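You operate a simulated robot arm through the tools that you are given. There is no shell and no other tool. Be economical: measure what you need, move in short steps, check, and stop when the job is done.

You run a simulated robot arm. Do the job below in one go: nothing can be reset, and whatever is moved stays where it is left.

## Task
Put one of the brass rings from the top of the grey bench on the job card on the front granite. Put the end cap from the far granite on the grey tray there. Shut the middle paper drawer. Take the ring from the right granite and leave it on the wooden desk. Pull the middle chest drawer open. Do these in any order.

The check looks at the end state, three seconds after you hand in, the way a careful person would. Anything else that was tipped, shoved, dropped, spilled or broken makes it a failure. Lids that push on must go on centred and level and be pressed home; caps that screw on are set level and turned clockwise until they are tight.

## Robot
A 6-joint arm with a fingered hand on a trunk, on a base that drives. Base frame: it is fixed to the floor where the robot stands at the start and does not move with it; the origin is under the middle of the robot, x ahead of it, y to its left, z up; the surface under the hand at the start is at about z = 840. Lengths are in mm, angles in rad, forces in N, time in s.
With the tool pointing down near the work surface it reaches from about 280 to 600 mm from the robot's upright axis, wherever it stands. Its first joint turns from -2.897 to 2.897 rad. Places, roughly: brass ring (4x4x3 cm) [500, 300, 900]; end cap [-7000, 3750, 750]; grey tray [-7000, 3250, 750]; job card [-3250, -250, 750]; middle chest drawer [-8200, -200, 500]; middle paper drawer [-1100, 4300, 300]; ring [-3750, 4000, 750]; wooden desk [-3800, 1700, 700]. Payload 3.2 kg.
The tool frame sits at the grasp point between the pads (the TCP): z along the fingers, y along the line on which they close. The tips reach 22 mm beyond it. The gripper opens to 112 mm. The gripper's body begins 60 mm behind the TCP. The gripper is a hand of 3 fingers: y runs from the thumb to the fingers, the wrist lies at [0, 0, -218] in the tool frame.
Orientation is told as [roll, pitch, yaw] about the base's x, y, z axes, in that order, counted from this pose: with the fingers straight down and closing along the base's y, the tool's x points along the base's -x, its y along +y and its z along -z.

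## Interface
- The arm moves only by the tool step_arm. Its argument "motion" is one flat list of numbers, 6 for each row, row after row: the shift along the base's x, y, z in mm, then the turn, a rotation vector about the base's x, y, z in rad. In form: [x, y, z, ax, ay, az, x, y, z, ax, ay, az, ...]. A call has 1 to 12 rows; each row shifts and turns the commanded pose from where the row before left it. Rows are played at 5 a second. More than 50 mm and 0.15 rad between two rows, and nothing of the call is played. Where a pose cannot be reached the arm comes as near as it can. A force on the tool above 40 N (or 10 N above the force at the start of the call, whichever is more), or a blocked arm, ends the call early, and 0.2 s more pass. In this call time passes only in rows, and 0.2 s behind the last. It gives the time, the measured TCP pose, the force on the tool (base axes), the opening and the grip force at its end, in the units of the frame above (readings bear some noise), with the torque about the TCP (base axes, N m) and any sound that the robot's microphone picked up.
- Cameras (640 x 400 px; columns grow to the right, rows downward): "scene" is now at [16.5, 182.1, 1490.6]; the picture's right is [0.19, -0.98, 0.00], its down [-0.73, -0.14, -0.67] and it looks along [0.66, 0.13, -0.74] (base axes); focal length 288 px, centre (320, 200). "wrist" rides on the gripper at [66, 3, -80] in the tool frame; the picture's right is [-0.05, 1.00, 0.00], its down [-0.77, -0.03, -0.64] and it looks along [-0.64, -0.03, 0.77] (tool axes); focal length 275 px, centre (320, 200). There is no depth. A picture from a camera that has moved, and an enlarged one, comes with that camera's place and axes in the base frame and with its lens.
- grab_frame(camera): a new picture of that camera. No time passes.
- raise_lower(by): slides the trunk up (or, below 0, down) by that many mm; the arm and the scene camera ride with it, the base frame stays. It gives what a move gives, with no picture.
- steer(legs): drives the robot by 1 to 6 legs, each [ahead, turn to the left] in mm and rad, along the robot's own axes; the way and the turn of a leg run together, so that a leg with both is an arc; at most 1500 mm and 3.142 rad a leg. The arm and the cameras ride along, it lands a little off, and it stops where it bumps. It gives what a move gives.
- move_fingers(finger1, finger2, thumb_bend): sets how far each is bent, from 0 (flat) to 1 (curled in); at 0.3 the hand is open as for a grip, at 0.7 the pads meet at the TCP. One left out holds its place. A second passes; each finger stops where it meets its share of the squeeze, and holds until it gets a number again. It is the only way to open and close the hand. It gives what a move gives, with no picture; readings hold the bend of each and the force on the fingers (four entries, about 0 where the hand has none), thumb and palm.
- head_to(pan, tilt): turns the head with the scene camera to pan (to the left, within 2.705 rad either way) and tilt (down, from -0.506 to 1.204), counted from straight ahead of the robot. It gives what a move gives.
- close_up(camera, box): a new picture of the part [left, top, right, bottom] of that camera's present view, enlarged. No time passes.
- finish_job(): hands the job in; it is judged then, once.

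Work in short steps. Places have to be worked out from the pictures, the camera data and where the tool is seen: move nearer, look again, correct. Check each grasp and each placing, and mend what went wrong. You have 165 turns and 128 pictures in all, those below and enlarged ones among them. Open the gripper and draw the arm clear of the work before you hand the job in, unless the task says otherwise.

The tools are called as name(argument=value, ...) on one line, values as JSON. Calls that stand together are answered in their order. step_arm: Moves the arm, as the interface text tells. Its arguments: {"type":"object","properties":{"motion":{"type":"array"}},"required":["motion"]} The other tools are called the same way: raise_lower (by) slides the trunk up or down; move_fingers (finger1, finger2, thumb_bend) moves the fingers one by one; steer (legs) drives the base; head_to (pan, tilt) turns the head that bears the scene camera; grab_frame (camera) takes a picture; close_up (camera, box) takes an enlarged picture of a part of a camera's view; finish_job () hands the job in.

At the start:

```text
time_s: 0.0
position: [336.2, 96.0, 1136.6]
orientation: [0.002, 0.001, -0.001]
wrist_force: [0.1, 0.6, 0.0]
moment: [-0.02, 0.01, -0.01]
finger_gap: 112.1
gripper_force: 0.0
shape: jaw
bend: [0.3, 0.3, 0.3]
finger forces: [0.0, 0.0, 0.1, 0.1, 0.0, 0.0]
trunk travel left (down, up): [-525.0, 65.0]
robot x, y, heading: [1.7, 0.8, -0.002]
head pan, tilt: [0.195, 0.836]
```

scene: 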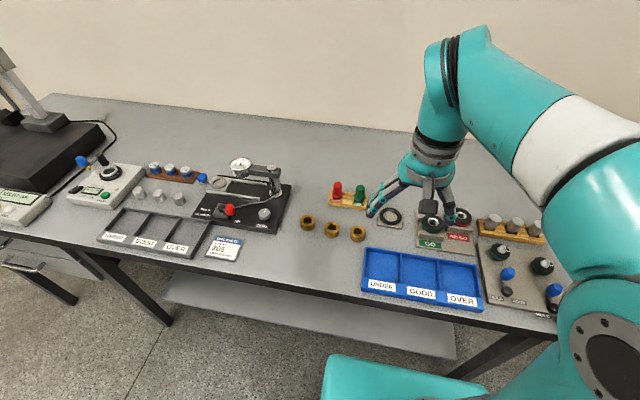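
wrist: 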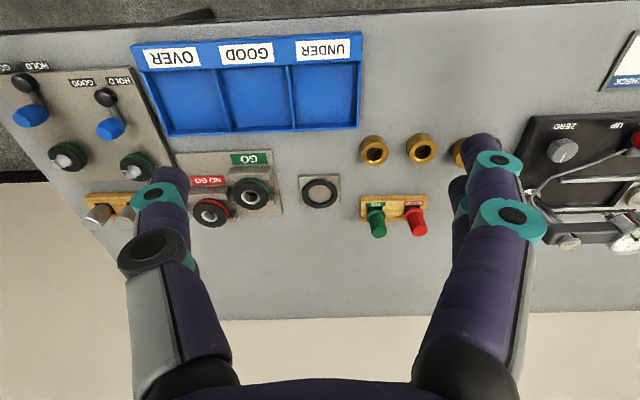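

The three brass rings are near x≈480, y≈170/240/311. The leftmost has the most free space around it, so I turn the tool so it closes along x and go above that ring.

step_arm(motion=[13.5, 19.3, -6, 0, 0, -0.1428, 13.5, 19.3, -6, 0, 0, -0.1428, 13.5, 19.3, -6, 0, 0, -0.1428, 13.5, 19.3, -6, 0, 0, -0.1428, 13.5, 19.3, -6, 0, 0, -0.1428, 13.5, 19.3, -6, 0, 0, -0.1428, 13.5, 19.3, -6, 0, 0, -0.1428, 13.5, 19.3, -6, 0, 0, -0.1428, 13.5, 19.3, -6, 0, 0, -0.1428, 13.5, 19.3, -6, 0, 0, -0.1428, 13.5, 19.3, -6, 0, 0, -0.1428])

```text
time_s: 2.4
position: [466.9, 299.0, 1066.5]
orientation: [0.002, -0.001, -1.576]
wrist_force: [0.4, 0.6, -0.2]
moment: [0.01, 0.03, -0.01]
finger_gap: 111.9
gripper_force: 0.0
shape: jaw
bend: [0.3, 0.3, 0.3]
finger forces: [0.0, 0.1, 0.0, 0.0, 0.0, 0.0]
out of reach, approached as far as the arm can: row 11
trunk travel left (down, up): [-525.0, 65.0]
robot x, y, heading: [-1.2, 0.8, 0.0]
head pan, tilt: [0.195, 0.836]
```

The arm stopped at r≈555 at this height, close to the ring. I check the view from the wrist.

grab_frame(camera="wrist")

grab_frame(camera="scene")

```text
125 pictures are left
camera wrist: at [471.0, 365.2, 1147.3], right [1.0, -0.05, 0.0], down [-0.04, -0.77, 0.64], along [-0.03, -0.63, -0.77], focal length 275 px, centre (320, 200)
```

wrist: 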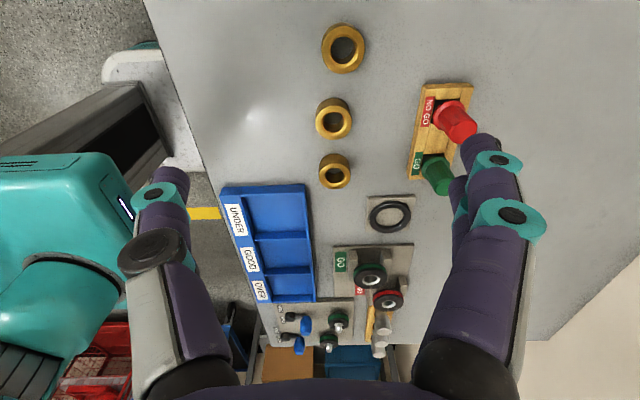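

```text
124 pictures are left
camera scene: at [16.5, 180.8, 1490.8], right [0.19, -0.98, 0.0], down [-0.73, -0.14, -0.67], along [0.66, 0.13, -0.74], focal length 288 px, centre (320, 200)
```

scene: 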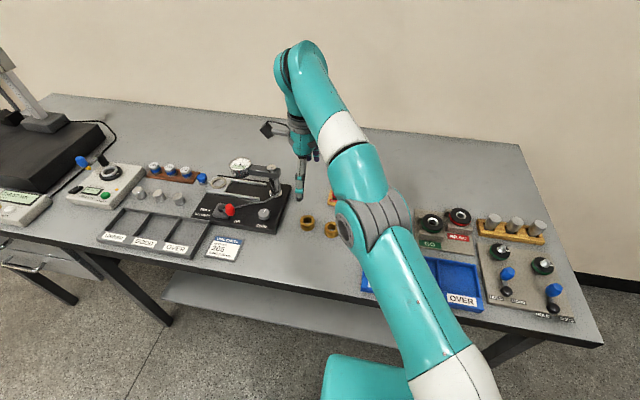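

Ring 1 is at about (489, 312). I descend, moving outward as the reach grows.

step_arm(motion=[0, 0, -40, 0, 0, 0, 0, 0, -40, 0, 0, 0, 0, 0, -30, 0, 0, 0, 10, 6, -10, 0, 0, 0, 10, 6, -5, 0, 0, 0])

```text
time_s: 3.6
position: [486.5, 312.8, 941.2]
orientation: [0.002, 0.0, -1.573]
wrist_force: [-0.3, 0.5, -0.4]
moment: [0.03, 0.02, -0.03]
finger_gap: 111.7
gripper_force: 0.0
shape: jaw
bend: [0.3, 0.3, 0.3]
finger forces: [0.0, 0.0, 0.0, 0.0, 0.0, 0.0]
trunk travel left (down, up): [-525.0, 65.0]
robot x, y, heading: [0.9, 1.5, -0.0]
head pan, tilt: [0.195, 0.836]
```

I look again before the final descent.

grab_frame(camera="wrist")

```text
123 pictures are left
camera wrist: at [489.4, 378.7, 1022.7], right [1.0, -0.05, 0.0], down [-0.04, -0.77, 0.64], along [-0.03, -0.64, -0.77], focal length 275 px, centre (320, 200)
```

wrist: 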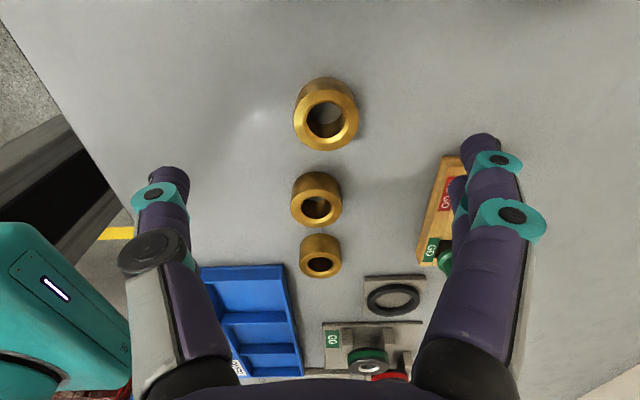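

Ring top centre is at (490.5, 312). I half-close the fingers to keep clear of the neighbouring gold block and then descend.

move_fingers(finger1=0.43, finger2=0.43, thumb_bend=0.43)

step_arm(motion=[4, -1, -25, 0, 0, 0, 0, 0, -25, 0, 0, 0, 0, 0, -18, 0, 0, 0])

grab_frame(camera="wrist")

```text
time_s: 4.6
position: [486.3, 312.1, 941.6]
orientation: [0.0, 0.0, -1.57]
wrist_force: [0.5, 1.5, 0.6]
moment: [0.01, -0.01, -0.02]
finger_gap: 75.9
gripper_force: 0.0
shape: fingers
bend: [0.43, 0.43, 0.43]
finger forces: [0.0, 0.0, 0.0, 0.0, 0.1, 0.0]
trunk travel left (down, up): [-525.0, 65.0]
robot x, y, heading: [1.0, 0.0, -0.002]
head pan, tilt: [0.195, 0.836]
```

```text
time_s: 5.4
position: [489.9, 312.5, 873.9]
orientation: [0.002, 0.0, -1.571]
wrist_force: [0.7, 0.2, 0.9]
moment: [-0.03, 0.03, 0.01]
finger_gap: 75.7
gripper_force: 0.1
shape: fingers
bend: [0.43, 0.43, 0.43]
finger forces: [0.1, 0.0, 0.0, 0.0, 0.0, 0.0]
trunk travel left (down, up): [-525.0, 65.0]
robot x, y, heading: [-1.8, 2.5, -0.001]
head pan, tilt: [0.195, 0.836]
```

```text
122 pictures are left
camera wrist: at [493.1, 379.2, 955.4], right [1.0, -0.05, 0.0], down [-0.04, -0.77, 0.64], along [-0.03, -0.64, -0.77], focal length 275 px, centre (320, 200)
```

wrist: 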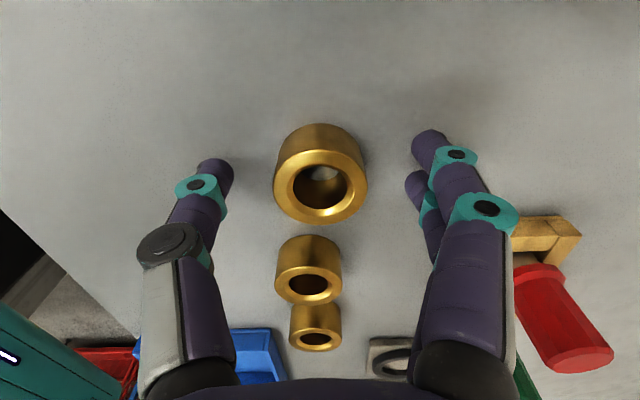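

Centred. I lower 4 mm more and close.

step_arm(motion=[0, 2, -5, 0, 0, 0])

move_fingers(finger1=0.7, finger2=0.7, thumb_bend=0.7)

step_arm(motion=[0, 0, 15, 0, 0, 0, 0, 0, 30, 0, 0, 0])

grab_frame(camera="wrist")

```text
time_s: 5.8
position: [490.1, 314.5, 869.9]
orientation: [0.002, 0.001, -1.569]
wrist_force: [0.2, 0.4, 0.2]
moment: [0.01, 0.01, 0.03]
finger_gap: 75.6
gripper_force: 0.0
shape: fingers
bend: [0.43, 0.43, 0.43]
finger forces: [0.0, 0.0, 0.0, 0.1, 0.0, 0.0]
trunk travel left (down, up): [-525.0, 65.0]
robot x, y, heading: [-0.6, -2.4, 0.0]
head pan, tilt: [0.195, 0.836]
```

```text
time_s: 6.8
position: [490.3, 315.2, 869.6]
orientation: [0.001, -0.001, -1.572]
wrist_force: [0.4, 0.4, -1.4]
moment: [0.0, 0.02, 0.01]
finger_gap: 27.1
gripper_force: 11.7
shape: fingers
bend: [0.62, 0.59, 0.63]
finger forces: [5.1, 6.8, 0.0, 0.0, 11.0, 0.0]
trunk travel left (down, up): [-525.0, 65.0]
robot x, y, heading: [4.1, 0.5, 0.001]
head pan, tilt: [0.195, 0.836]
```

```text
time_s: 7.4
position: [489.4, 315.8, 912.7]
orientation: [0.0, -0.002, -1.571]
wrist_force: [-0.8, -0.9, -1.7]
moment: [-0.02, 0.01, 0.02]
finger_gap: 27.0
gripper_force: 11.4
shape: fingers
bend: [0.62, 0.59, 0.63]
finger forces: [5.1, 6.8, 0.0, 0.0, 11.1, 0.1]
trunk travel left (down, up): [-525.0, 65.0]
robot x, y, heading: [-1.8, 0.8, 0.001]
head pan, tilt: [0.195, 0.836]
```

```text
121 pictures are left
camera wrist: at [492.6, 382.2, 994.3], right [1.0, -0.05, 0.0], down [-0.04, -0.77, 0.64], along [-0.03, -0.64, -0.77], focal length 275 px, centre (320, 200)
```

wrist: 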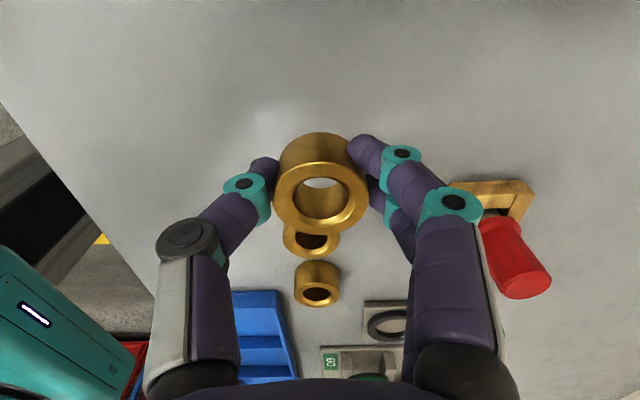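

Ring held level (its bottom is about 30 mm below the TCP). I lift and bring it in toward the robot, and take a look behind with the head.

step_arm(motion=[-10, -15, 40, 0, 0, 0, -15, -20, 40, 0, 0, 0, -20, -30, 40, 0, 0, 0, -30, -35, 20, 0, 0, 0, -35, -35, 10, 0, 0, 0, -35, -35, 10, 0, 0, 0, -30, -35, 10, 0, 0, 0])

head_to(pan=2.6, tilt=0.3)

grab_frame(camera="scene")

head_to(pan=1.6, tilt=0.3)

grab_frame(camera="scene")

head_to(pan=-2.6, tilt=0.3)

grab_frame(camera="scene")

```text
refused: row 3 steps farther than a row can; nothing moved
```

```text
time_s: 9.6
position: [490.3, 316.1, 912.8]
orientation: [0.0, 0.001, -1.571]
wrist_force: [0.3, -0.9, -2.0]
moment: [0.04, -0.01, -0.01]
finger_gap: 27.1
gripper_force: 11.5
shape: fingers
bend: [0.62, 0.59, 0.63]
finger forces: [5.1, 6.8, 0.0, 0.0, 11.1, 0.1]
trunk travel left (down, up): [-525.0, 65.0]
robot x, y, heading: [-2.9, -2.8, 0.003]
head pan, tilt: [2.601, 0.3]
```

```text
120 pictures are left
camera scene: at [-140.7, 215.2, 1537.9], right [0.52, 0.86, 0.0], down [0.25, -0.15, -0.96], along [-0.82, 0.49, -0.3], focal length 288 px, centre (320, 200)
```

scene: 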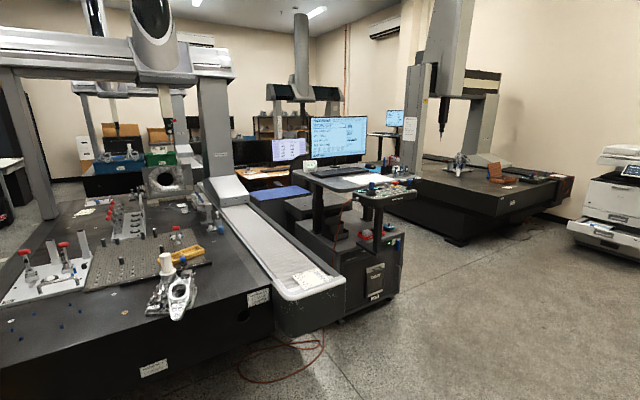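

```text
time_s: 10.9
position: [489.9, 316.2, 913.3]
orientation: [0.002, 0.001, -1.571]
wrist_force: [-0.5, 0.0, -1.2]
moment: [0.01, -0.01, 0.06]
finger_gap: 27.0
gripper_force: 11.4
shape: fingers
bend: [0.62, 0.59, 0.63]
finger forces: [5.2, 6.9, 0.0, 0.1, 11.0, 0.1]
trunk travel left (down, up): [-525.0, 65.0]
robot x, y, heading: [1.6, 0.2, -0.001]
head pan, tilt: [1.6, 0.3]
```

```text
119 pictures are left
camera scene: at [-63.5, 260.4, 1537.9], right [1.0, 0.03, 0.0], down [0.01, -0.3, -0.96], along [-0.03, 0.95, -0.3], focal length 288 px, centre (320, 200)
```

scene: 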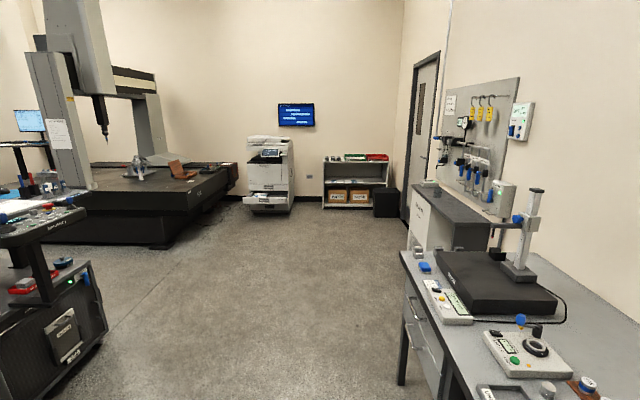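

```text
time_s: 14.3
position: [491.1, 316.9, 912.8]
orientation: [0.0, -0.002, -1.571]
wrist_force: [0.5, 0.0, -2.3]
moment: [0.02, 0.02, -0.02]
finger_gap: 27.1
gripper_force: 12.1
shape: fingers
bend: [0.62, 0.59, 0.63]
finger forces: [5.1, 6.7, 0.0, 0.0, 11.1, 0.1]
trunk travel left (down, up): [-525.0, 65.0]
robot x, y, heading: [1.6, 2.4, -0.002]
head pan, tilt: [-2.601, 0.3]
```

```text
118 pictures are left
camera scene: at [-140.7, 118.9, 1537.9], right [-0.52, 0.86, 0.0], down [0.25, 0.15, -0.96], along [-0.82, -0.49, -0.3], focal length 288 px, centre (320, 200)
```

scene: 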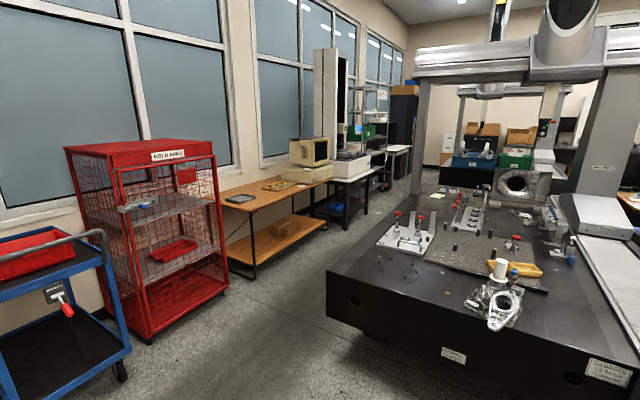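

Ring is still held. The granite is behind me with a clear corridor along its window side (y≈-500…-1650); the card lies about 250 mm in from that edge. I lift and retract the arm first.

step_arm(motion=[-10, -15, 40, 0, 0, 0, -15, -20, 40, 0, 0, 0, -15, -20, 40, 0, 0, 0, -20, -30, 25, 0, 0, 0, -25, -35, 20, 0, 0, 0, -25, -40, 10, 0, 0, 0, -20, -40, 10, 0, 0, 0, -20, -40, 10, 0, 0, 0, -10, -40, 0, 0, 0, 0])

steer(legs=[[-450, 0], [0, -1.571]])

head_to(pan=0, tilt=0.7)

grab_frame(camera="scene")

```text
time_s: 16.3
position: [327.1, 31.7, 1108.6]
orientation: [0.0, 0.001, -1.571]
wrist_force: [-0.4, -0.8, -2.5]
moment: [0.01, 0.0, 0.02]
finger_gap: 26.7
gripper_force: 11.4
shape: fingers
bend: [0.63, 0.59, 0.63]
finger forces: [5.2, 6.8, 0.0, 0.0, 10.7, 0.0]
trunk travel left (down, up): [-525.0, 65.0]
robot x, y, heading: [0.3, -1.0, 0.002]
head pan, tilt: [-2.601, 0.3]
```

```text
time_s: 22.7
position: [-403.5, -325.1, 1109.8]
orientation: [0.0, 0.0, -3.093]
wrist_force: [0.2, -0.5, -1.4]
moment: [0.03, -0.05, 0.03]
finger_gap: 26.5
gripper_force: 11.9
shape: fingers
bend: [0.63, 0.59, 0.63]
finger forces: [5.1, 6.7, 0.0, 0.1, 10.5, 0.1]
trunk travel left (down, up): [-525.0, 65.0]
robot x, y, heading: [-455.1, -0.9, -1.523]
head pan, tilt: [-2.601, 0.3]
```

```text
time_s: 25.0
position: [-404.3, -325.3, 1109.5]
orientation: [-0.001, -0.002, -3.093]
wrist_force: [0.4, 0.0, -1.3]
moment: [0.04, 0.03, 0.02]
finger_gap: 26.3
gripper_force: 11.3
shape: fingers
bend: [0.63, 0.59, 0.63]
finger forces: [5.1, 6.6, 0.0, 0.0, 10.4, 0.1]
trunk travel left (down, up): [-525.0, 65.0]
robot x, y, heading: [-455.5, 4.7, -1.52]
head pan, tilt: [0.0, 0.7]
```

```text
117 pictures are left
camera scene: at [-287.2, -15.2, 1501.8], right [-1.0, -0.05, 0.0], down [-0.03, 0.64, -0.76], along [0.04, -0.76, -0.64], focal length 288 px, centre (320, 200)
```

scene: 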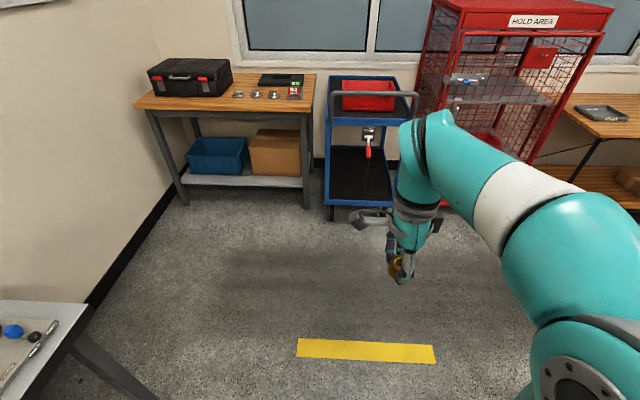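

Clear floor ahead. I drive to y≈-950, turn to face −x, and go along the corridor.

steer(legs=[[950, 0], [0, -1.62], [1400, 0]])

head_to(pan=-0.4, tilt=0.5)

grab_frame(camera="scene")

```text
time_s: 40.5
position: [-2145.8, -927.6, 1109.3]
orientation: [0.0, 0.0, 1.536]
wrist_force: [0.3, 0.1, -1.5]
moment: [-0.04, 0.01, 0.02]
finger_gap: 26.6
gripper_force: 11.0
shape: fingers
bend: [0.63, 0.6, 0.63]
finger forces: [5.1, 6.7, 0.1, 0.0, 10.4, 0.1]
trunk travel left (down, up): [-525.0, 65.0]
robot x, y, heading: [-1819.7, -906.3, 3.105]
head pan, tilt: [0.0, 0.7]
```

```text
time_s: 41.4
position: [-2146.0, -928.3, 1109.6]
orientation: [0.0, -0.001, 1.534]
wrist_force: [0.4, -0.2, -1.3]
moment: [-0.03, -0.03, 0.0]
finger_gap: 26.6
gripper_force: 11.1
shape: fingers
bend: [0.63, 0.6, 0.63]
finger forces: [5.1, 6.6, 0.0, 0.0, 10.4, 0.1]
trunk travel left (down, up): [-525.0, 65.0]
robot x, y, heading: [-1817.6, -902.3, 3.11]
head pan, tilt: [-0.4, 0.499]
```

```text
116 pictures are left
camera scene: at [-1846.3, -1034.4, 1519.5], right [0.42, 0.91, 0.0], down [0.43, -0.2, -0.88], along [-0.8, 0.37, -0.48], focal length 288 px, centre (320, 200)
```

scene: 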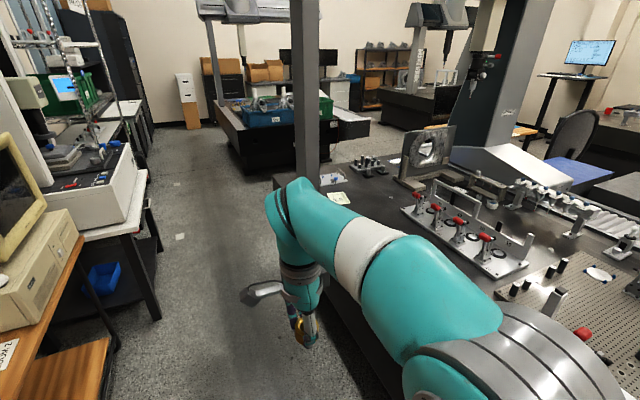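

The card seems to be the cream sheet by the gantry leg, about (-3110, -330). I drive closer.

steer(legs=[[1300, 0.03]])

head_to(pan=-1.3, tilt=0.7)

grab_frame(camera="scene")

```text
time_s: 47.8
position: [-3430.7, -918.4, 1108.6]
orientation: [0.001, 0.001, 1.573]
wrist_force: [-0.3, -0.5, -1.6]
moment: [0.01, -0.01, -0.01]
finger_gap: 26.3
gripper_force: 10.9
shape: fingers
bend: [0.63, 0.6, 0.63]
finger forces: [5.0, 6.7, 0.0, 0.0, 10.3, 0.1]
trunk travel left (down, up): [-525.0, 65.0]
robot x, y, heading: [-3099.6, -888.2, -3.139]
head pan, tilt: [-0.4, 0.499]
```

```text
time_s: 49.0
position: [-3431.3, -918.3, 1110.0]
orientation: [0.001, 0.0, 1.571]
wrist_force: [0.0, -0.5, -1.3]
moment: [0.02, -0.02, -0.03]
finger_gap: 26.3
gripper_force: 11.5
shape: fingers
bend: [0.63, 0.6, 0.63]
finger forces: [5.0, 6.7, 0.0, 0.1, 10.4, 0.0]
trunk travel left (down, up): [-525.0, 65.0]
robot x, y, heading: [-3102.6, -883.6, -3.142]
head pan, tilt: [-1.3, 0.7]
```

```text
115 pictures are left
camera scene: at [-3066.7, -967.9, 1501.8], right [0.96, 0.27, 0.0], down [0.17, -0.62, -0.77], along [-0.21, 0.74, -0.64], focal length 288 px, centre (320, 200)
```

scene: 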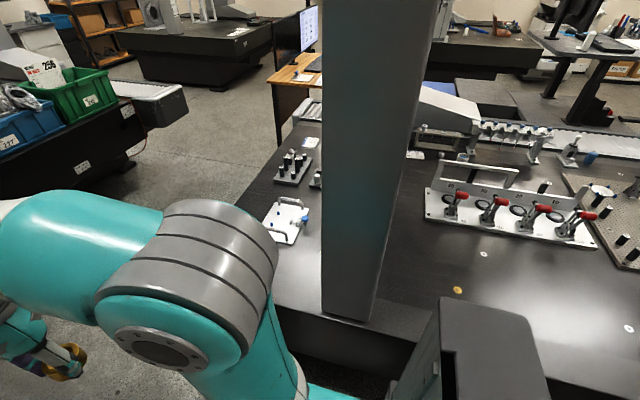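

The gantry pillar hides the card. I move forward about 400 mm and look back.

steer(legs=[[420, 0]])

head_to(pan=-1.85, tilt=0.7)

grab_frame(camera="scene")

```text
time_s: 51.6
position: [-3856.5, -919.4, 1108.4]
orientation: [0.0, 0.0, 1.574]
wrist_force: [-0.3, 0.1, -1.1]
moment: [-0.04, 0.0, 0.01]
finger_gap: 26.4
gripper_force: 11.2
shape: fingers
bend: [0.63, 0.6, 0.63]
finger forces: [5.1, 6.6, 0.0, 0.1, 10.4, 0.1]
trunk travel left (down, up): [-525.0, 65.0]
robot x, y, heading: [-3529.4, -885.7, -3.14]
head pan, tilt: [-1.3, 0.7]
```

```text
time_s: 52.6
position: [-3855.8, -919.6, 1110.1]
orientation: [0.001, 0.001, 1.573]
wrist_force: [-0.1, 0.2, -1.4]
moment: [0.01, 0.0, 0.0]
finger_gap: 26.3
gripper_force: 11.1
shape: fingers
bend: [0.63, 0.6, 0.63]
finger forces: [5.2, 6.7, 0.0, 0.0, 10.4, 0.1]
trunk travel left (down, up): [-525.0, 65.0]
robot x, y, heading: [-3523.8, -888.1, -3.138]
head pan, tilt: [-1.85, 0.7]
```

```text
114 pictures are left
camera scene: at [-3445.6, -969.0, 1501.8], right [0.96, -0.27, 0.0], down [-0.17, -0.62, -0.77], along [0.21, 0.74, -0.64], focal length 288 px, centre (320, 200)
```

scene: 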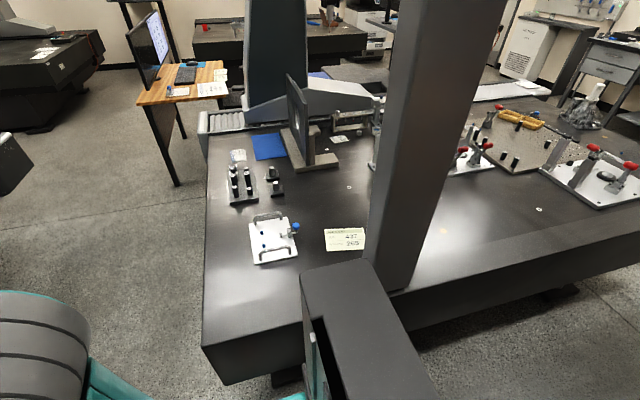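

The card's centre is about (-3175, -330), with the pillar's left face near x≈-3122. I'll stand at about (-3400, -835) so the arm comes in diagonally past the pillar.

steer(legs=[[0, 0.38], [-140, 0], [0, -0.38]])

head_to(pan=-1.75, tilt=0.85)

grab_frame(camera="scene")

```text
time_s: 56.2
position: [-3729.7, -868.3, 1109.3]
orientation: [0.0, 0.0, 1.568]
wrist_force: [0.6, -0.3, -1.4]
moment: [-0.01, -0.02, 0.03]
finger_gap: 26.3
gripper_force: 11.0
shape: fingers
bend: [0.63, 0.6, 0.63]
finger forces: [5.1, 6.6, 0.0, 0.0, 10.3, 0.1]
trunk travel left (down, up): [-525.0, 65.0]
robot x, y, heading: [-3400.9, -838.1, 3.139]
head pan, tilt: [-1.85, 0.7]
```

```text
time_s: 56.9
position: [-3730.6, -867.8, 1108.6]
orientation: [-0.001, 0.0, 1.567]
wrist_force: [-0.6, -0.2, -2.2]
moment: [0.01, -0.01, -0.01]
finger_gap: 26.0
gripper_force: 10.6
shape: fingers
bend: [0.63, 0.6, 0.63]
finger forces: [5.1, 6.7, 0.0, 0.0, 10.3, 0.0]
trunk travel left (down, up): [-525.0, 65.0]
robot x, y, heading: [-3403.8, -839.0, 3.134]
head pan, tilt: [-1.751, 0.85]
```

```text
113 pictures are left
camera scene: at [-3329.1, -924.2, 1489.6], right [0.98, -0.18, 0.0], down [-0.14, -0.74, -0.66], along [0.12, 0.65, -0.75], focal length 288 px, centre (320, 200)
```

scene: 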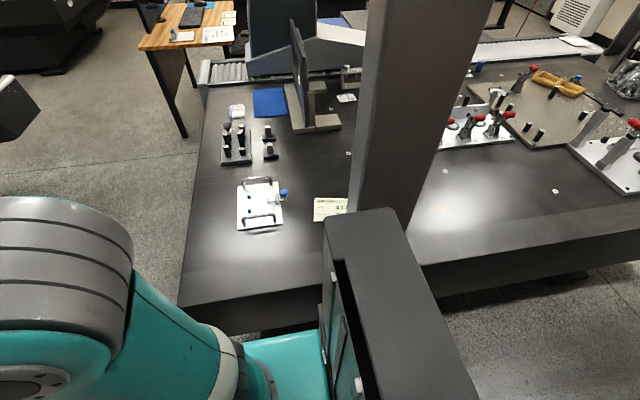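

No bump. I swing the arm clockwise around the robot over the granite at z≈1110, keeping radius 330.

step_arm(motion=[-0.9, 48.1, 0, 0, 0, -0.146, 6.1, 47.8, 0, 0, 0, -0.146, 13, 46.3, 0, 0, 0, -0.146, 19.6, 43.9, 0, 0, 0, -0.146, 25.8, 40.7, 0, 0, 0, -0.146, 31.5, 36.5, 0, 0, 0, -0.146, 36.4, 31.5, 0, 0, 0, -0.146, 40.7, 25.9, 0, 0, 0, -0.146, 43.8, 19.6, 0, 0, 0, -0.146, 46.3, 13.1, 0, 0, 0, -0.146, 47.8, 6.2, 0, 0, 0, -0.146])

grab_frame(camera="scene")

grab_frame(camera="wrist")

```text
time_s: 59.3
position: [-3420.6, -507.3, 1113.6]
orientation: [0.0, -0.002, -0.04]
wrist_force: [0.1, 0.7, -3.0]
moment: [-0.01, -0.01, -0.02]
finger_gap: 25.7
gripper_force: 10.4
shape: fingers
bend: [0.63, 0.6, 0.64]
finger forces: [5.0, 6.7, 0.1, 0.0, 10.3, 0.0]
trunk travel left (down, up): [-525.0, 65.0]
robot x, y, heading: [-3395.9, -835.0, 3.144]
head pan, tilt: [-1.751, 0.85]
```

```text
112 pictures are left
camera scene: at [-3328.5, -923.8, 1489.5], right [0.98, -0.18, 0.0], down [-0.14, -0.74, -0.66], along [0.12, 0.65, -0.75], focal length 288 px, centre (320, 200)
```

scene: 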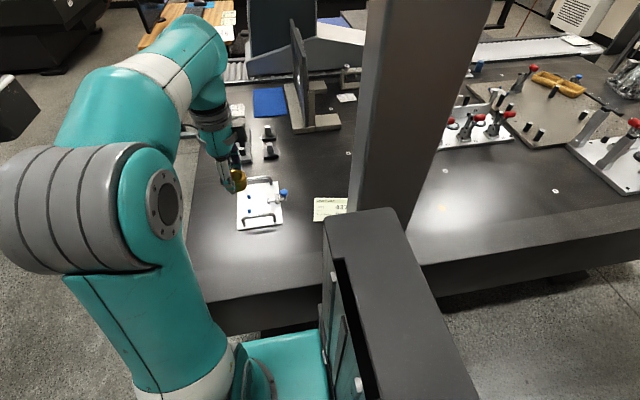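

```text
111 pictures are left
camera wrist: at [-3488.2, -502.7, 1194.2], right [0.09, 1.0, 0.0], down [0.77, -0.07, 0.64], along [0.63, -0.06, -0.77], focal length 275 px, centre (320, 200)
```

wrist: 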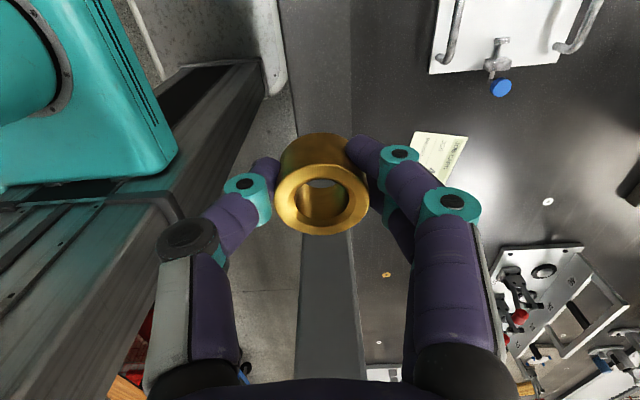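

The two views suggest the granite top is lower than 750 (≈700). I move the hand toward the card partway and triangulate again.

step_arm(motion=[36, 20, -12, 0, 0, -0.09, 36, 20, -12, 0, 0, -0.09, 36, 20, -12, 0, 0, -0.09, 36, 20, -12, 0, 0, -0.09, 30, 20, -12, 0, 0, -0.09])

grab_frame(camera="wrist")

grab_frame(camera="scene")

```text
time_s: 60.5
position: [-3247.8, -406.0, 1048.2]
orientation: [0.0, 0.001, -0.489]
wrist_force: [-0.1, 0.1, -2.0]
moment: [0.0, 0.04, -0.06]
finger_gap: 25.3
gripper_force: 10.9
shape: fingers
bend: [0.63, 0.6, 0.64]
finger forces: [4.9, 6.8, 0.0, 0.0, 10.2, 0.1]
trunk travel left (down, up): [-525.0, 65.0]
robot x, y, heading: [-3407.5, -839.0, 3.141]
head pan, tilt: [-1.751, 0.85]
```

```text
110 pictures are left
camera wrist: at [-3305.2, -373.3, 1129.2], right [0.51, 0.86, 0.0], down [0.66, -0.4, 0.64], along [0.55, -0.33, -0.77], focal length 275 px, centre (320, 200)
```

wrist: 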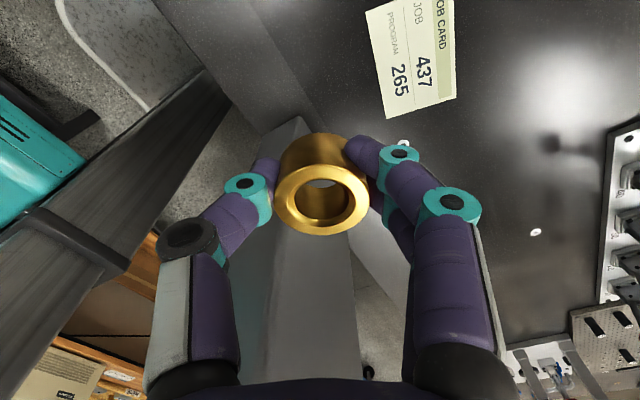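

```text
109 pictures are left
camera scene: at [-3328.5, -923.4, 1489.6], right [0.98, -0.18, 0.0], down [-0.14, -0.74, -0.66], along [0.12, 0.65, -0.75], focal length 288 px, centre (320, 200)
```

scene: 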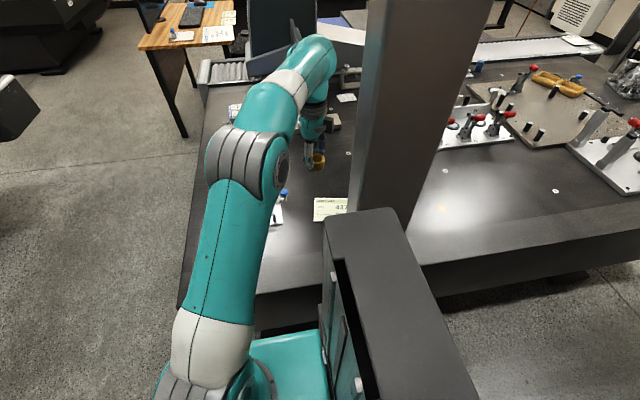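

Triangulation gives a granite top at z≈718 and card corners (-3243,-344), (-3101,-373), (-3077,-272). I aim the ring at (-3185,-308), safely on the card and clear of the pillar.

step_arm(motion=[12.6, 19.6, -40, 0, 0, 0, 12.6, 19.6, -40, 0, 0, 0, 12.6, 19.6, -40, 0, 0, 0, 12.6, 19.6, -40, 0, 0, 0, 12.6, 19.6, -40, 0, 0, 0])

grab_frame(camera="wrist")

```text
time_s: 61.7
position: [-3203.3, -341.2, 856.7]
orientation: [0.0, 0.002, -0.491]
wrist_force: [-0.8, -0.1, -2.2]
moment: [-0.02, -0.02, -0.03]
finger_gap: 24.8
gripper_force: 11.4
shape: fingers
bend: [0.64, 0.6, 0.64]
finger forces: [4.8, 6.7, 0.0, 0.0, 10.2, 0.0]
out of reach, approached as far as the arm can: row 4, 5
trunk travel left (down, up): [-525.0, 65.0]
robot x, y, heading: [-3402.1, -837.7, 3.134]
head pan, tilt: [-1.751, 0.85]
```

```text
108 pictures are left
camera wrist: at [-3260.7, -307.5, 938.5], right [0.51, 0.86, 0.0], down [0.66, -0.39, 0.64], along [0.55, -0.33, -0.77], focal length 275 px, centre (320, 200)
```

wrist: 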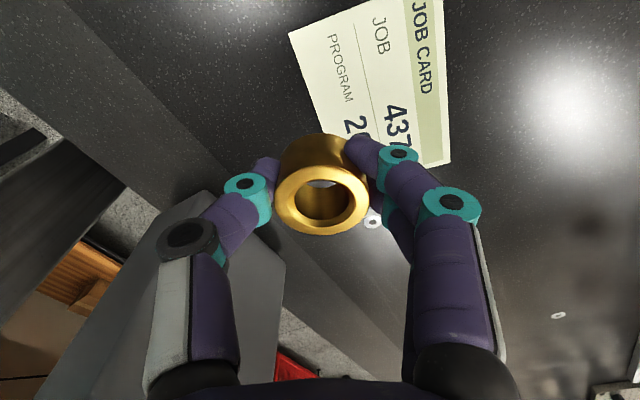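

The arm is at its reach limit at this trunk height. I lower the trunk 80 mm so it works at its best reach height.

raise_lower(by=-80)

step_arm(motion=[9, 18, 0, 0, 0, 0, 9, 18, 0, 0, 0, 0])

grab_frame(camera="wrist")

```text
time_s: 62.9
position: [-3202.8, -341.0, 777.6]
orientation: [-0.001, -0.001, -0.49]
wrist_force: [-0.6, -0.3, -1.8]
moment: [-0.01, 0.01, -0.02]
finger_gap: 24.9
gripper_force: 10.2
shape: fingers
bend: [0.64, 0.6, 0.64]
finger forces: [4.9, 6.7, 0.0, 0.1, 10.2, 0.0]
trunk travel left (down, up): [-445.0, 145.0]
robot x, y, heading: [-3401.5, -836.4, 3.14]
head pan, tilt: [-1.751, 0.85]
```

```text
time_s: 63.5
position: [-3204.4, -338.2, 776.9]
orientation: [-0.002, -0.001, -0.49]
wrist_force: [0.3, 0.2, -1.4]
moment: [-0.07, -0.04, -0.02]
finger_gap: 24.8
gripper_force: 11.2
shape: fingers
bend: [0.64, 0.6, 0.64]
finger forces: [4.8, 6.6, 0.0, 0.0, 10.1, 0.0]
out of reach, approached as far as the arm can: row 1, 2
trunk travel left (down, up): [-445.0, 145.0]
robot x, y, heading: [-3398.7, -833.5, 3.142]
head pan, tilt: [-1.751, 0.85]
```

```text
107 pictures are left
camera wrist: at [-3261.8, -304.9, 858.0], right [0.51, 0.86, 0.0], down [0.66, -0.39, 0.64], along [0.55, -0.32, -0.77], focal length 275 px, centre (320, 200)
```

wrist: 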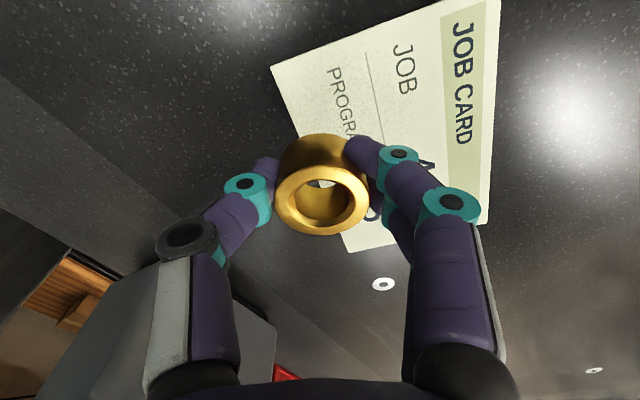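

The arm's base sits ahead of the robot's axis, so I'm short by some 40 mm. I retract the hand and look down at the base beside the granite to see how close I may move.

step_arm(motion=[-8, -10, 40, 0, 0, 0, -14, -27, 30, 0, 0, 0, -14, -27, 30, 0, 0, 0, -14, -27, 30, 0, 0, 0, -14, -27, 30, 0, 0, 0, -14, -27, 30, 0, 0, 0])

head_to(pan=-1.3, tilt=1.2)

grab_frame(camera="scene")

```text
time_s: 64.9
position: [-3284.6, -483.9, 963.9]
orientation: [-0.001, 0.0, -0.489]
wrist_force: [-0.5, 0.0, -1.1]
moment: [0.05, -0.01, 0.01]
finger_gap: 24.7
gripper_force: 10.7
shape: fingers
bend: [0.64, 0.6, 0.64]
finger forces: [4.7, 6.6, 0.1, 0.1, 10.1, 0.0]
trunk travel left (down, up): [-445.0, 145.0]
robot x, y, heading: [-3400.8, -836.6, 3.141]
head pan, tilt: [-1.751, 0.85]
```

```text
time_s: 65.8
position: [-3285.4, -482.5, 964.4]
orientation: [0.0, -0.001, -0.49]
wrist_force: [0.3, 0.6, -1.3]
moment: [-0.01, 0.01, -0.03]
finger_gap: 24.8
gripper_force: 10.4
shape: fingers
bend: [0.64, 0.6, 0.64]
finger forces: [4.8, 6.6, 0.0, 0.1, 10.0, 0.1]
trunk travel left (down, up): [-445.0, 145.0]
robot x, y, heading: [-3405.1, -834.3, 3.145]
head pan, tilt: [-1.3, 1.201]
```

```text
106 pictures are left
camera scene: at [-3357.9, -947.0, 1385.9], right [0.96, 0.26, 0.0], down [0.25, -0.9, -0.36], along [-0.1, 0.35, -0.93], focal length 288 px, centre (320, 200)
```

scene: 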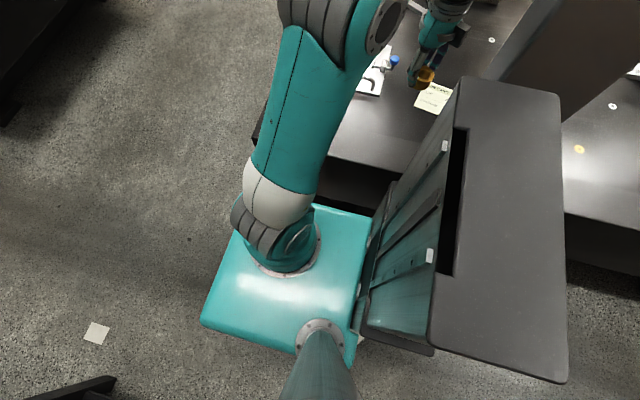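

The robot's side has about 110 mm to the granite edge. I shift it about 50 mm nearer by a gentle forward/reverse jog.

steer(legs=[[245, 0], [0, 0.15], [-300, 0], [0, -0.15]])

step_arm(motion=[8, 25, -40, 0, 0, 0, 8, 25, -40, 0, 0, 0])

grab_frame(camera="wrist")

```text
time_s: 70.5
position: [-3231.8, -439.6, 965.0]
orientation: [-0.002, 0.0, -0.498]
wrist_force: [-0.1, 0.5, -1.6]
moment: [0.0, 0.03, -0.03]
finger_gap: 24.6
gripper_force: 11.1
shape: fingers
bend: [0.64, 0.6, 0.64]
finger forces: [4.6, 6.6, 0.0, 0.0, 9.9, 0.0]
trunk travel left (down, up): [-445.0, 145.0]
robot x, y, heading: [-3354.7, -790.1, 3.127]
head pan, tilt: [-1.3, 1.201]
```

```text
time_s: 71.1
position: [-3218.1, -392.8, 883.4]
orientation: [0.001, 0.0, -0.498]
wrist_force: [0.2, 0.3, -1.7]
moment: [0.0, 0.04, 0.04]
finger_gap: 24.3
gripper_force: 10.8
shape: fingers
bend: [0.64, 0.6, 0.64]
finger forces: [4.5, 6.6, 0.0, 0.0, 10.1, 0.0]
trunk travel left (down, up): [-445.0, 145.0]
robot x, y, heading: [-3350.1, -794.3, 3.13]
head pan, tilt: [-1.3, 1.201]
```

```text
105 pictures are left
camera wrist: at [-3275.2, -358.1, 964.8], right [0.52, 0.86, 0.0], down [0.66, -0.4, 0.64], along [0.54, -0.33, -0.77], focal length 275 px, centre (320, 200)
```

wrist: 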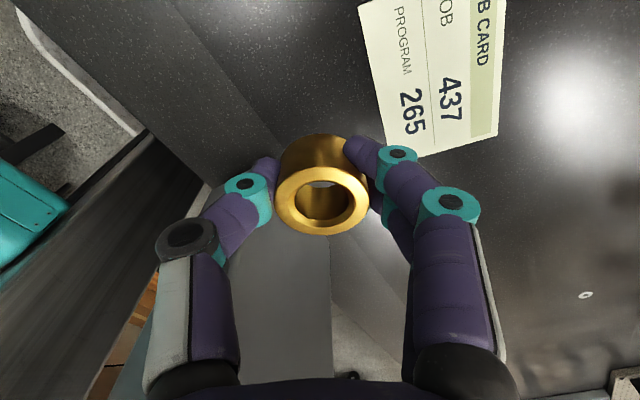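

Card centre computes to about (-3173,-313), consistent. I move over it and down to z≈775.

step_arm(motion=[13, 27, -36, 0, 0, 0, 13, 27, -36, 0, 0, 0, 12, 27, -36, 0, 0, 0])

grab_frame(camera="wrist")

```text
time_s: 71.9
position: [-3178.1, -308.1, 774.4]
orientation: [0.0, 0.0, -0.497]
wrist_force: [0.2, 0.4, -2.1]
moment: [0.01, 0.0, -0.02]
finger_gap: 24.1
gripper_force: 10.2
shape: fingers
bend: [0.64, 0.6, 0.64]
finger forces: [4.4, 6.6, 0.0, 0.0, 9.9, 0.1]
trunk travel left (down, up): [-445.0, 145.0]
robot x, y, heading: [-3354.0, -792.1, 3.133]
head pan, tilt: [-1.3, 1.201]
```

```text
104 pictures are left
camera wrist: at [-3236.1, -274.1, 856.5], right [0.52, 0.86, 0.0], down [0.66, -0.4, 0.64], along [0.55, -0.33, -0.77], focal length 275 px, centre (320, 200)
```

wrist: 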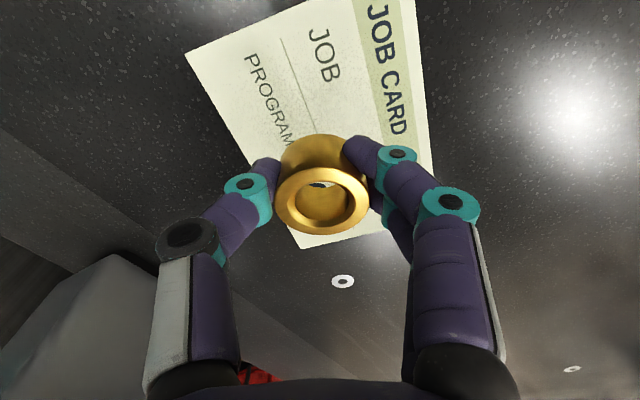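

Over the card's middle. I lower slowly to contact.

step_arm(motion=[0, 0, -10, 0, 0, 0, 0, 0, -6, 0, 0, 0, 0, 0, -4, 0, 0, 0, 0, 0, -3, 0, 0, 0])

grab_frame(camera="wrist")

```text
time_s: 72.9
position: [-3178.1, -308.1, 752.9]
orientation: [-0.002, -0.001, -0.498]
wrist_force: [0.1, 0.2, -1.9]
moment: [0.03, 0.01, -0.02]
finger_gap: 24.3
gripper_force: 10.4
shape: fingers
bend: [0.64, 0.6, 0.64]
finger forces: [4.4, 6.6, 0.0, 0.0, 9.8, 0.1]
trunk travel left (down, up): [-445.0, 145.0]
robot x, y, heading: [-3351.3, -788.2, 3.129]
head pan, tilt: [-1.3, 1.201]
```

```text
103 pictures are left
camera wrist: at [-3235.6, -274.7, 835.2], right [0.52, 0.86, 0.0], down [0.66, -0.4, 0.64], along [0.54, -0.33, -0.77], focal length 275 px, centre (320, 200)
```

wrist: 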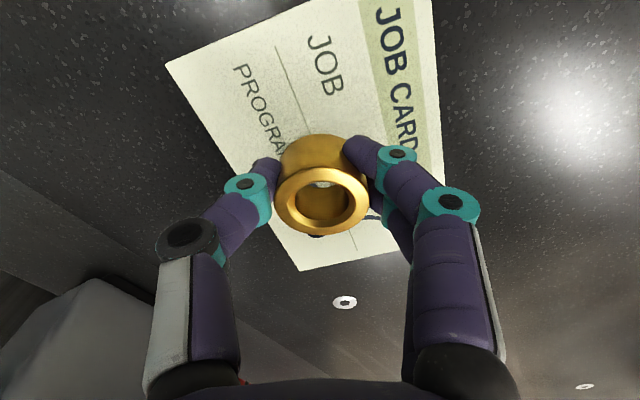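

Not yet in contact; I continue down in 2–3 mm steps, watching the vertical force.

step_arm(motion=[0, 0, -3, 0, 0, 0, 0, 0, -2, 0, 0, 0])

step_arm(motion=[0, 0, -2, 0, 0, 0, 0, 0, -2, 0, 0, 0])

```text
time_s: 73.5
position: [-3177.2, -307.3, 749.9]
orientation: [0.001, -0.001, -0.499]
wrist_force: [0.6, 0.0, -2.8]
moment: [0.02, 0.01, 0.0]
finger_gap: 24.3
gripper_force: 10.9
shape: fingers
bend: [0.64, 0.6, 0.64]
finger forces: [4.5, 6.5, 0.0, 0.1, 9.8, 0.0]
trunk travel left (down, up): [-445.0, 145.0]
robot x, y, heading: [-3352.1, -793.4, 3.128]
head pan, tilt: [-1.3, 1.201]
```

```text
time_s: 74.1
position: [-3177.8, -308.9, 744.4]
orientation: [0.0, -0.001, -0.497]
wrist_force: [0.1, -0.1, -1.9]
moment: [0.02, -0.01, 0.01]
finger_gap: 24.5
gripper_force: 10.2
shape: fingers
bend: [0.64, 0.6, 0.64]
finger forces: [4.6, 6.6, 0.1, 0.0, 9.9, 0.0]
trunk travel left (down, up): [-445.0, 145.0]
robot x, y, heading: [-3351.8, -793.8, 3.128]
head pan, tilt: [-1.3, 1.201]
```

Still no contact at 744. I continue.

step_arm(motion=[0, 0, -2, 0, 0, 0, 0, 0, -2, 0, 0, 0])

step_arm(motion=[0, 0, -2, 0, 0, 0, 0, 0, -2, 0, 0, 0])

close_up(camera="wrist", box=[220, 100, 440, 280])

```text
time_s: 74.7
position: [-3178.4, -309.2, 742.4]
orientation: [0.004, -0.001, -0.496]
wrist_force: [0.3, 1.3, 0.1]
moment: [-0.02, -0.04, 0.02]
finger_gap: 24.0
gripper_force: 11.0
shape: fingers
bend: [0.64, 0.6, 0.64]
finger forces: [4.5, 7.0, 0.1, 0.0, 10.3, 0.1]
trunk travel left (down, up): [-445.0, 145.0]
robot x, y, heading: [-3350.9, -794.6, 3.132]
head pan, tilt: [-1.3, 1.201]
```

```text
time_s: 75.3
position: [-3177.7, -309.3, 739.3]
orientation: [0.006, 0.0, -0.497]
wrist_force: [0.4, 1.2, 16.9]
moment: [0.02, -0.09, -0.05]
finger_gap: 24.0
gripper_force: 13.8
shape: fingers
bend: [0.64, 0.62, 0.65]
finger forces: [6.1, 9.0, 0.0, 0.0, 12.4, 0.1]
trunk travel left (down, up): [-445.0, 145.0]
robot x, y, heading: [-3354.7, -789.8, 3.129]
head pan, tilt: [-1.3, 1.201]
```

```text
2.22 times, centred on (330, 190) of wrist
camera zoom: at [-3235.4, -276.0, 820.7], right [0.52, 0.86, 0.0], down [0.66, -0.4, 0.64], along [0.55, -0.33, -0.77], focal length 612 px, centre (298, 222)
```

zoom: 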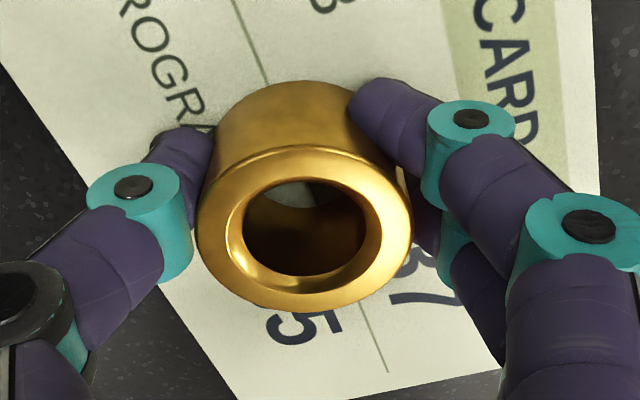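

Contact at 16.9 N, fully within the card. I ease up 2 mm and open the fingers in steps.

step_arm(motion=[0, 0, 2, 0, 0, 0])

move_fingers(finger1=0.55, finger2=0.55, thumb_bend=0.56)

move_fingers(finger1=0.4, finger2=0.4, thumb_bend=0.4)

step_arm(motion=[0, 0, 20, 0, 0, 0, 0, 0, 30, 0, 0, 0, 0, 0, 40, 0, 0, 0])

grab_frame(camera="wrist")

```text
time_s: 75.7
position: [-3177.3, -310.1, 740.0]
orientation: [0.004, 0.002, -0.499]
wrist_force: [-1.3, 2.0, 10.7]
moment: [0.05, -0.07, 0.02]
finger_gap: 23.9
gripper_force: 13.8
shape: fingers
bend: [0.64, 0.62, 0.65]
finger forces: [6.1, 8.7, 0.1, 0.0, 12.2, 0.0]
trunk travel left (down, up): [-445.0, 145.0]
robot x, y, heading: [-3355.6, -793.2, 3.134]
head pan, tilt: [-1.3, 1.201]
```

```text
time_s: 76.7
position: [-3176.2, -309.2, 739.5]
orientation: [0.003, 0.0, -0.497]
wrist_force: [0.3, -0.8, 5.8]
moment: [0.0, -0.02, 0.02]
finger_gap: 35.2
gripper_force: 3.4
shape: fingers
bend: [0.57, 0.56, 0.57]
finger forces: [1.8, 1.8, 0.1, 0.0, 3.1, 0.1]
trunk travel left (down, up): [-445.0, 145.0]
robot x, y, heading: [-3351.9, -794.4, 3.13]
head pan, tilt: [-1.3, 1.201]
```

```text
time_s: 77.7
position: [-3175.8, -308.2, 739.1]
orientation: [0.0, 0.002, -0.498]
wrist_force: [0.2, 0.1, -0.4]
moment: [-0.03, 0.03, 0.01]
finger_gap: 83.1
gripper_force: 0.0
shape: fingers
bend: [0.4, 0.4, 0.4]
finger forces: [0.0, 0.1, 0.0, 0.1, 0.0, 0.1]
trunk travel left (down, up): [-445.0, 145.0]
robot x, y, heading: [-3351.1, -794.6, 3.132]
head pan, tilt: [-1.3, 1.201]
```

```text
time_s: 78.5
position: [-3175.1, -312.8, 829.0]
orientation: [0.0, 0.0, -0.497]
wrist_force: [-0.1, -0.7, -0.2]
moment: [-0.01, 0.02, 0.0]
finger_gap: 83.1
gripper_force: 0.0
shape: fingers
bend: [0.4, 0.4, 0.4]
finger forces: [0.0, 0.0, 0.1, 0.0, 0.0, 0.0]
trunk travel left (down, up): [-445.0, 145.0]
robot x, y, heading: [-3354.3, -794.0, 3.132]
head pan, tilt: [-1.3, 1.201]
```

```text
101 pictures are left
camera wrist: at [-3233.0, -277.7, 910.8], right [0.52, 0.86, 0.0], down [0.66, -0.4, 0.64], along [0.54, -0.33, -0.77], focal length 275 px, centre (320, 200)
```

wrist: 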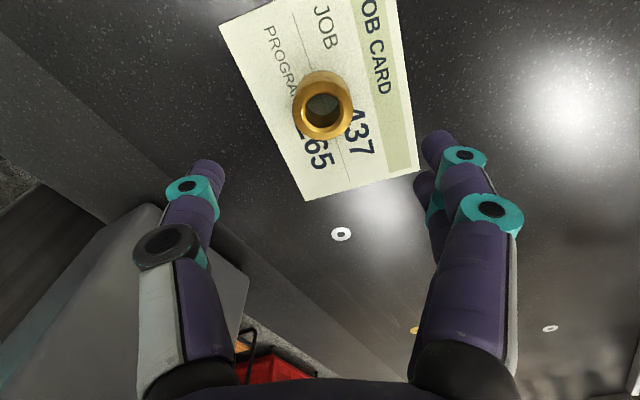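

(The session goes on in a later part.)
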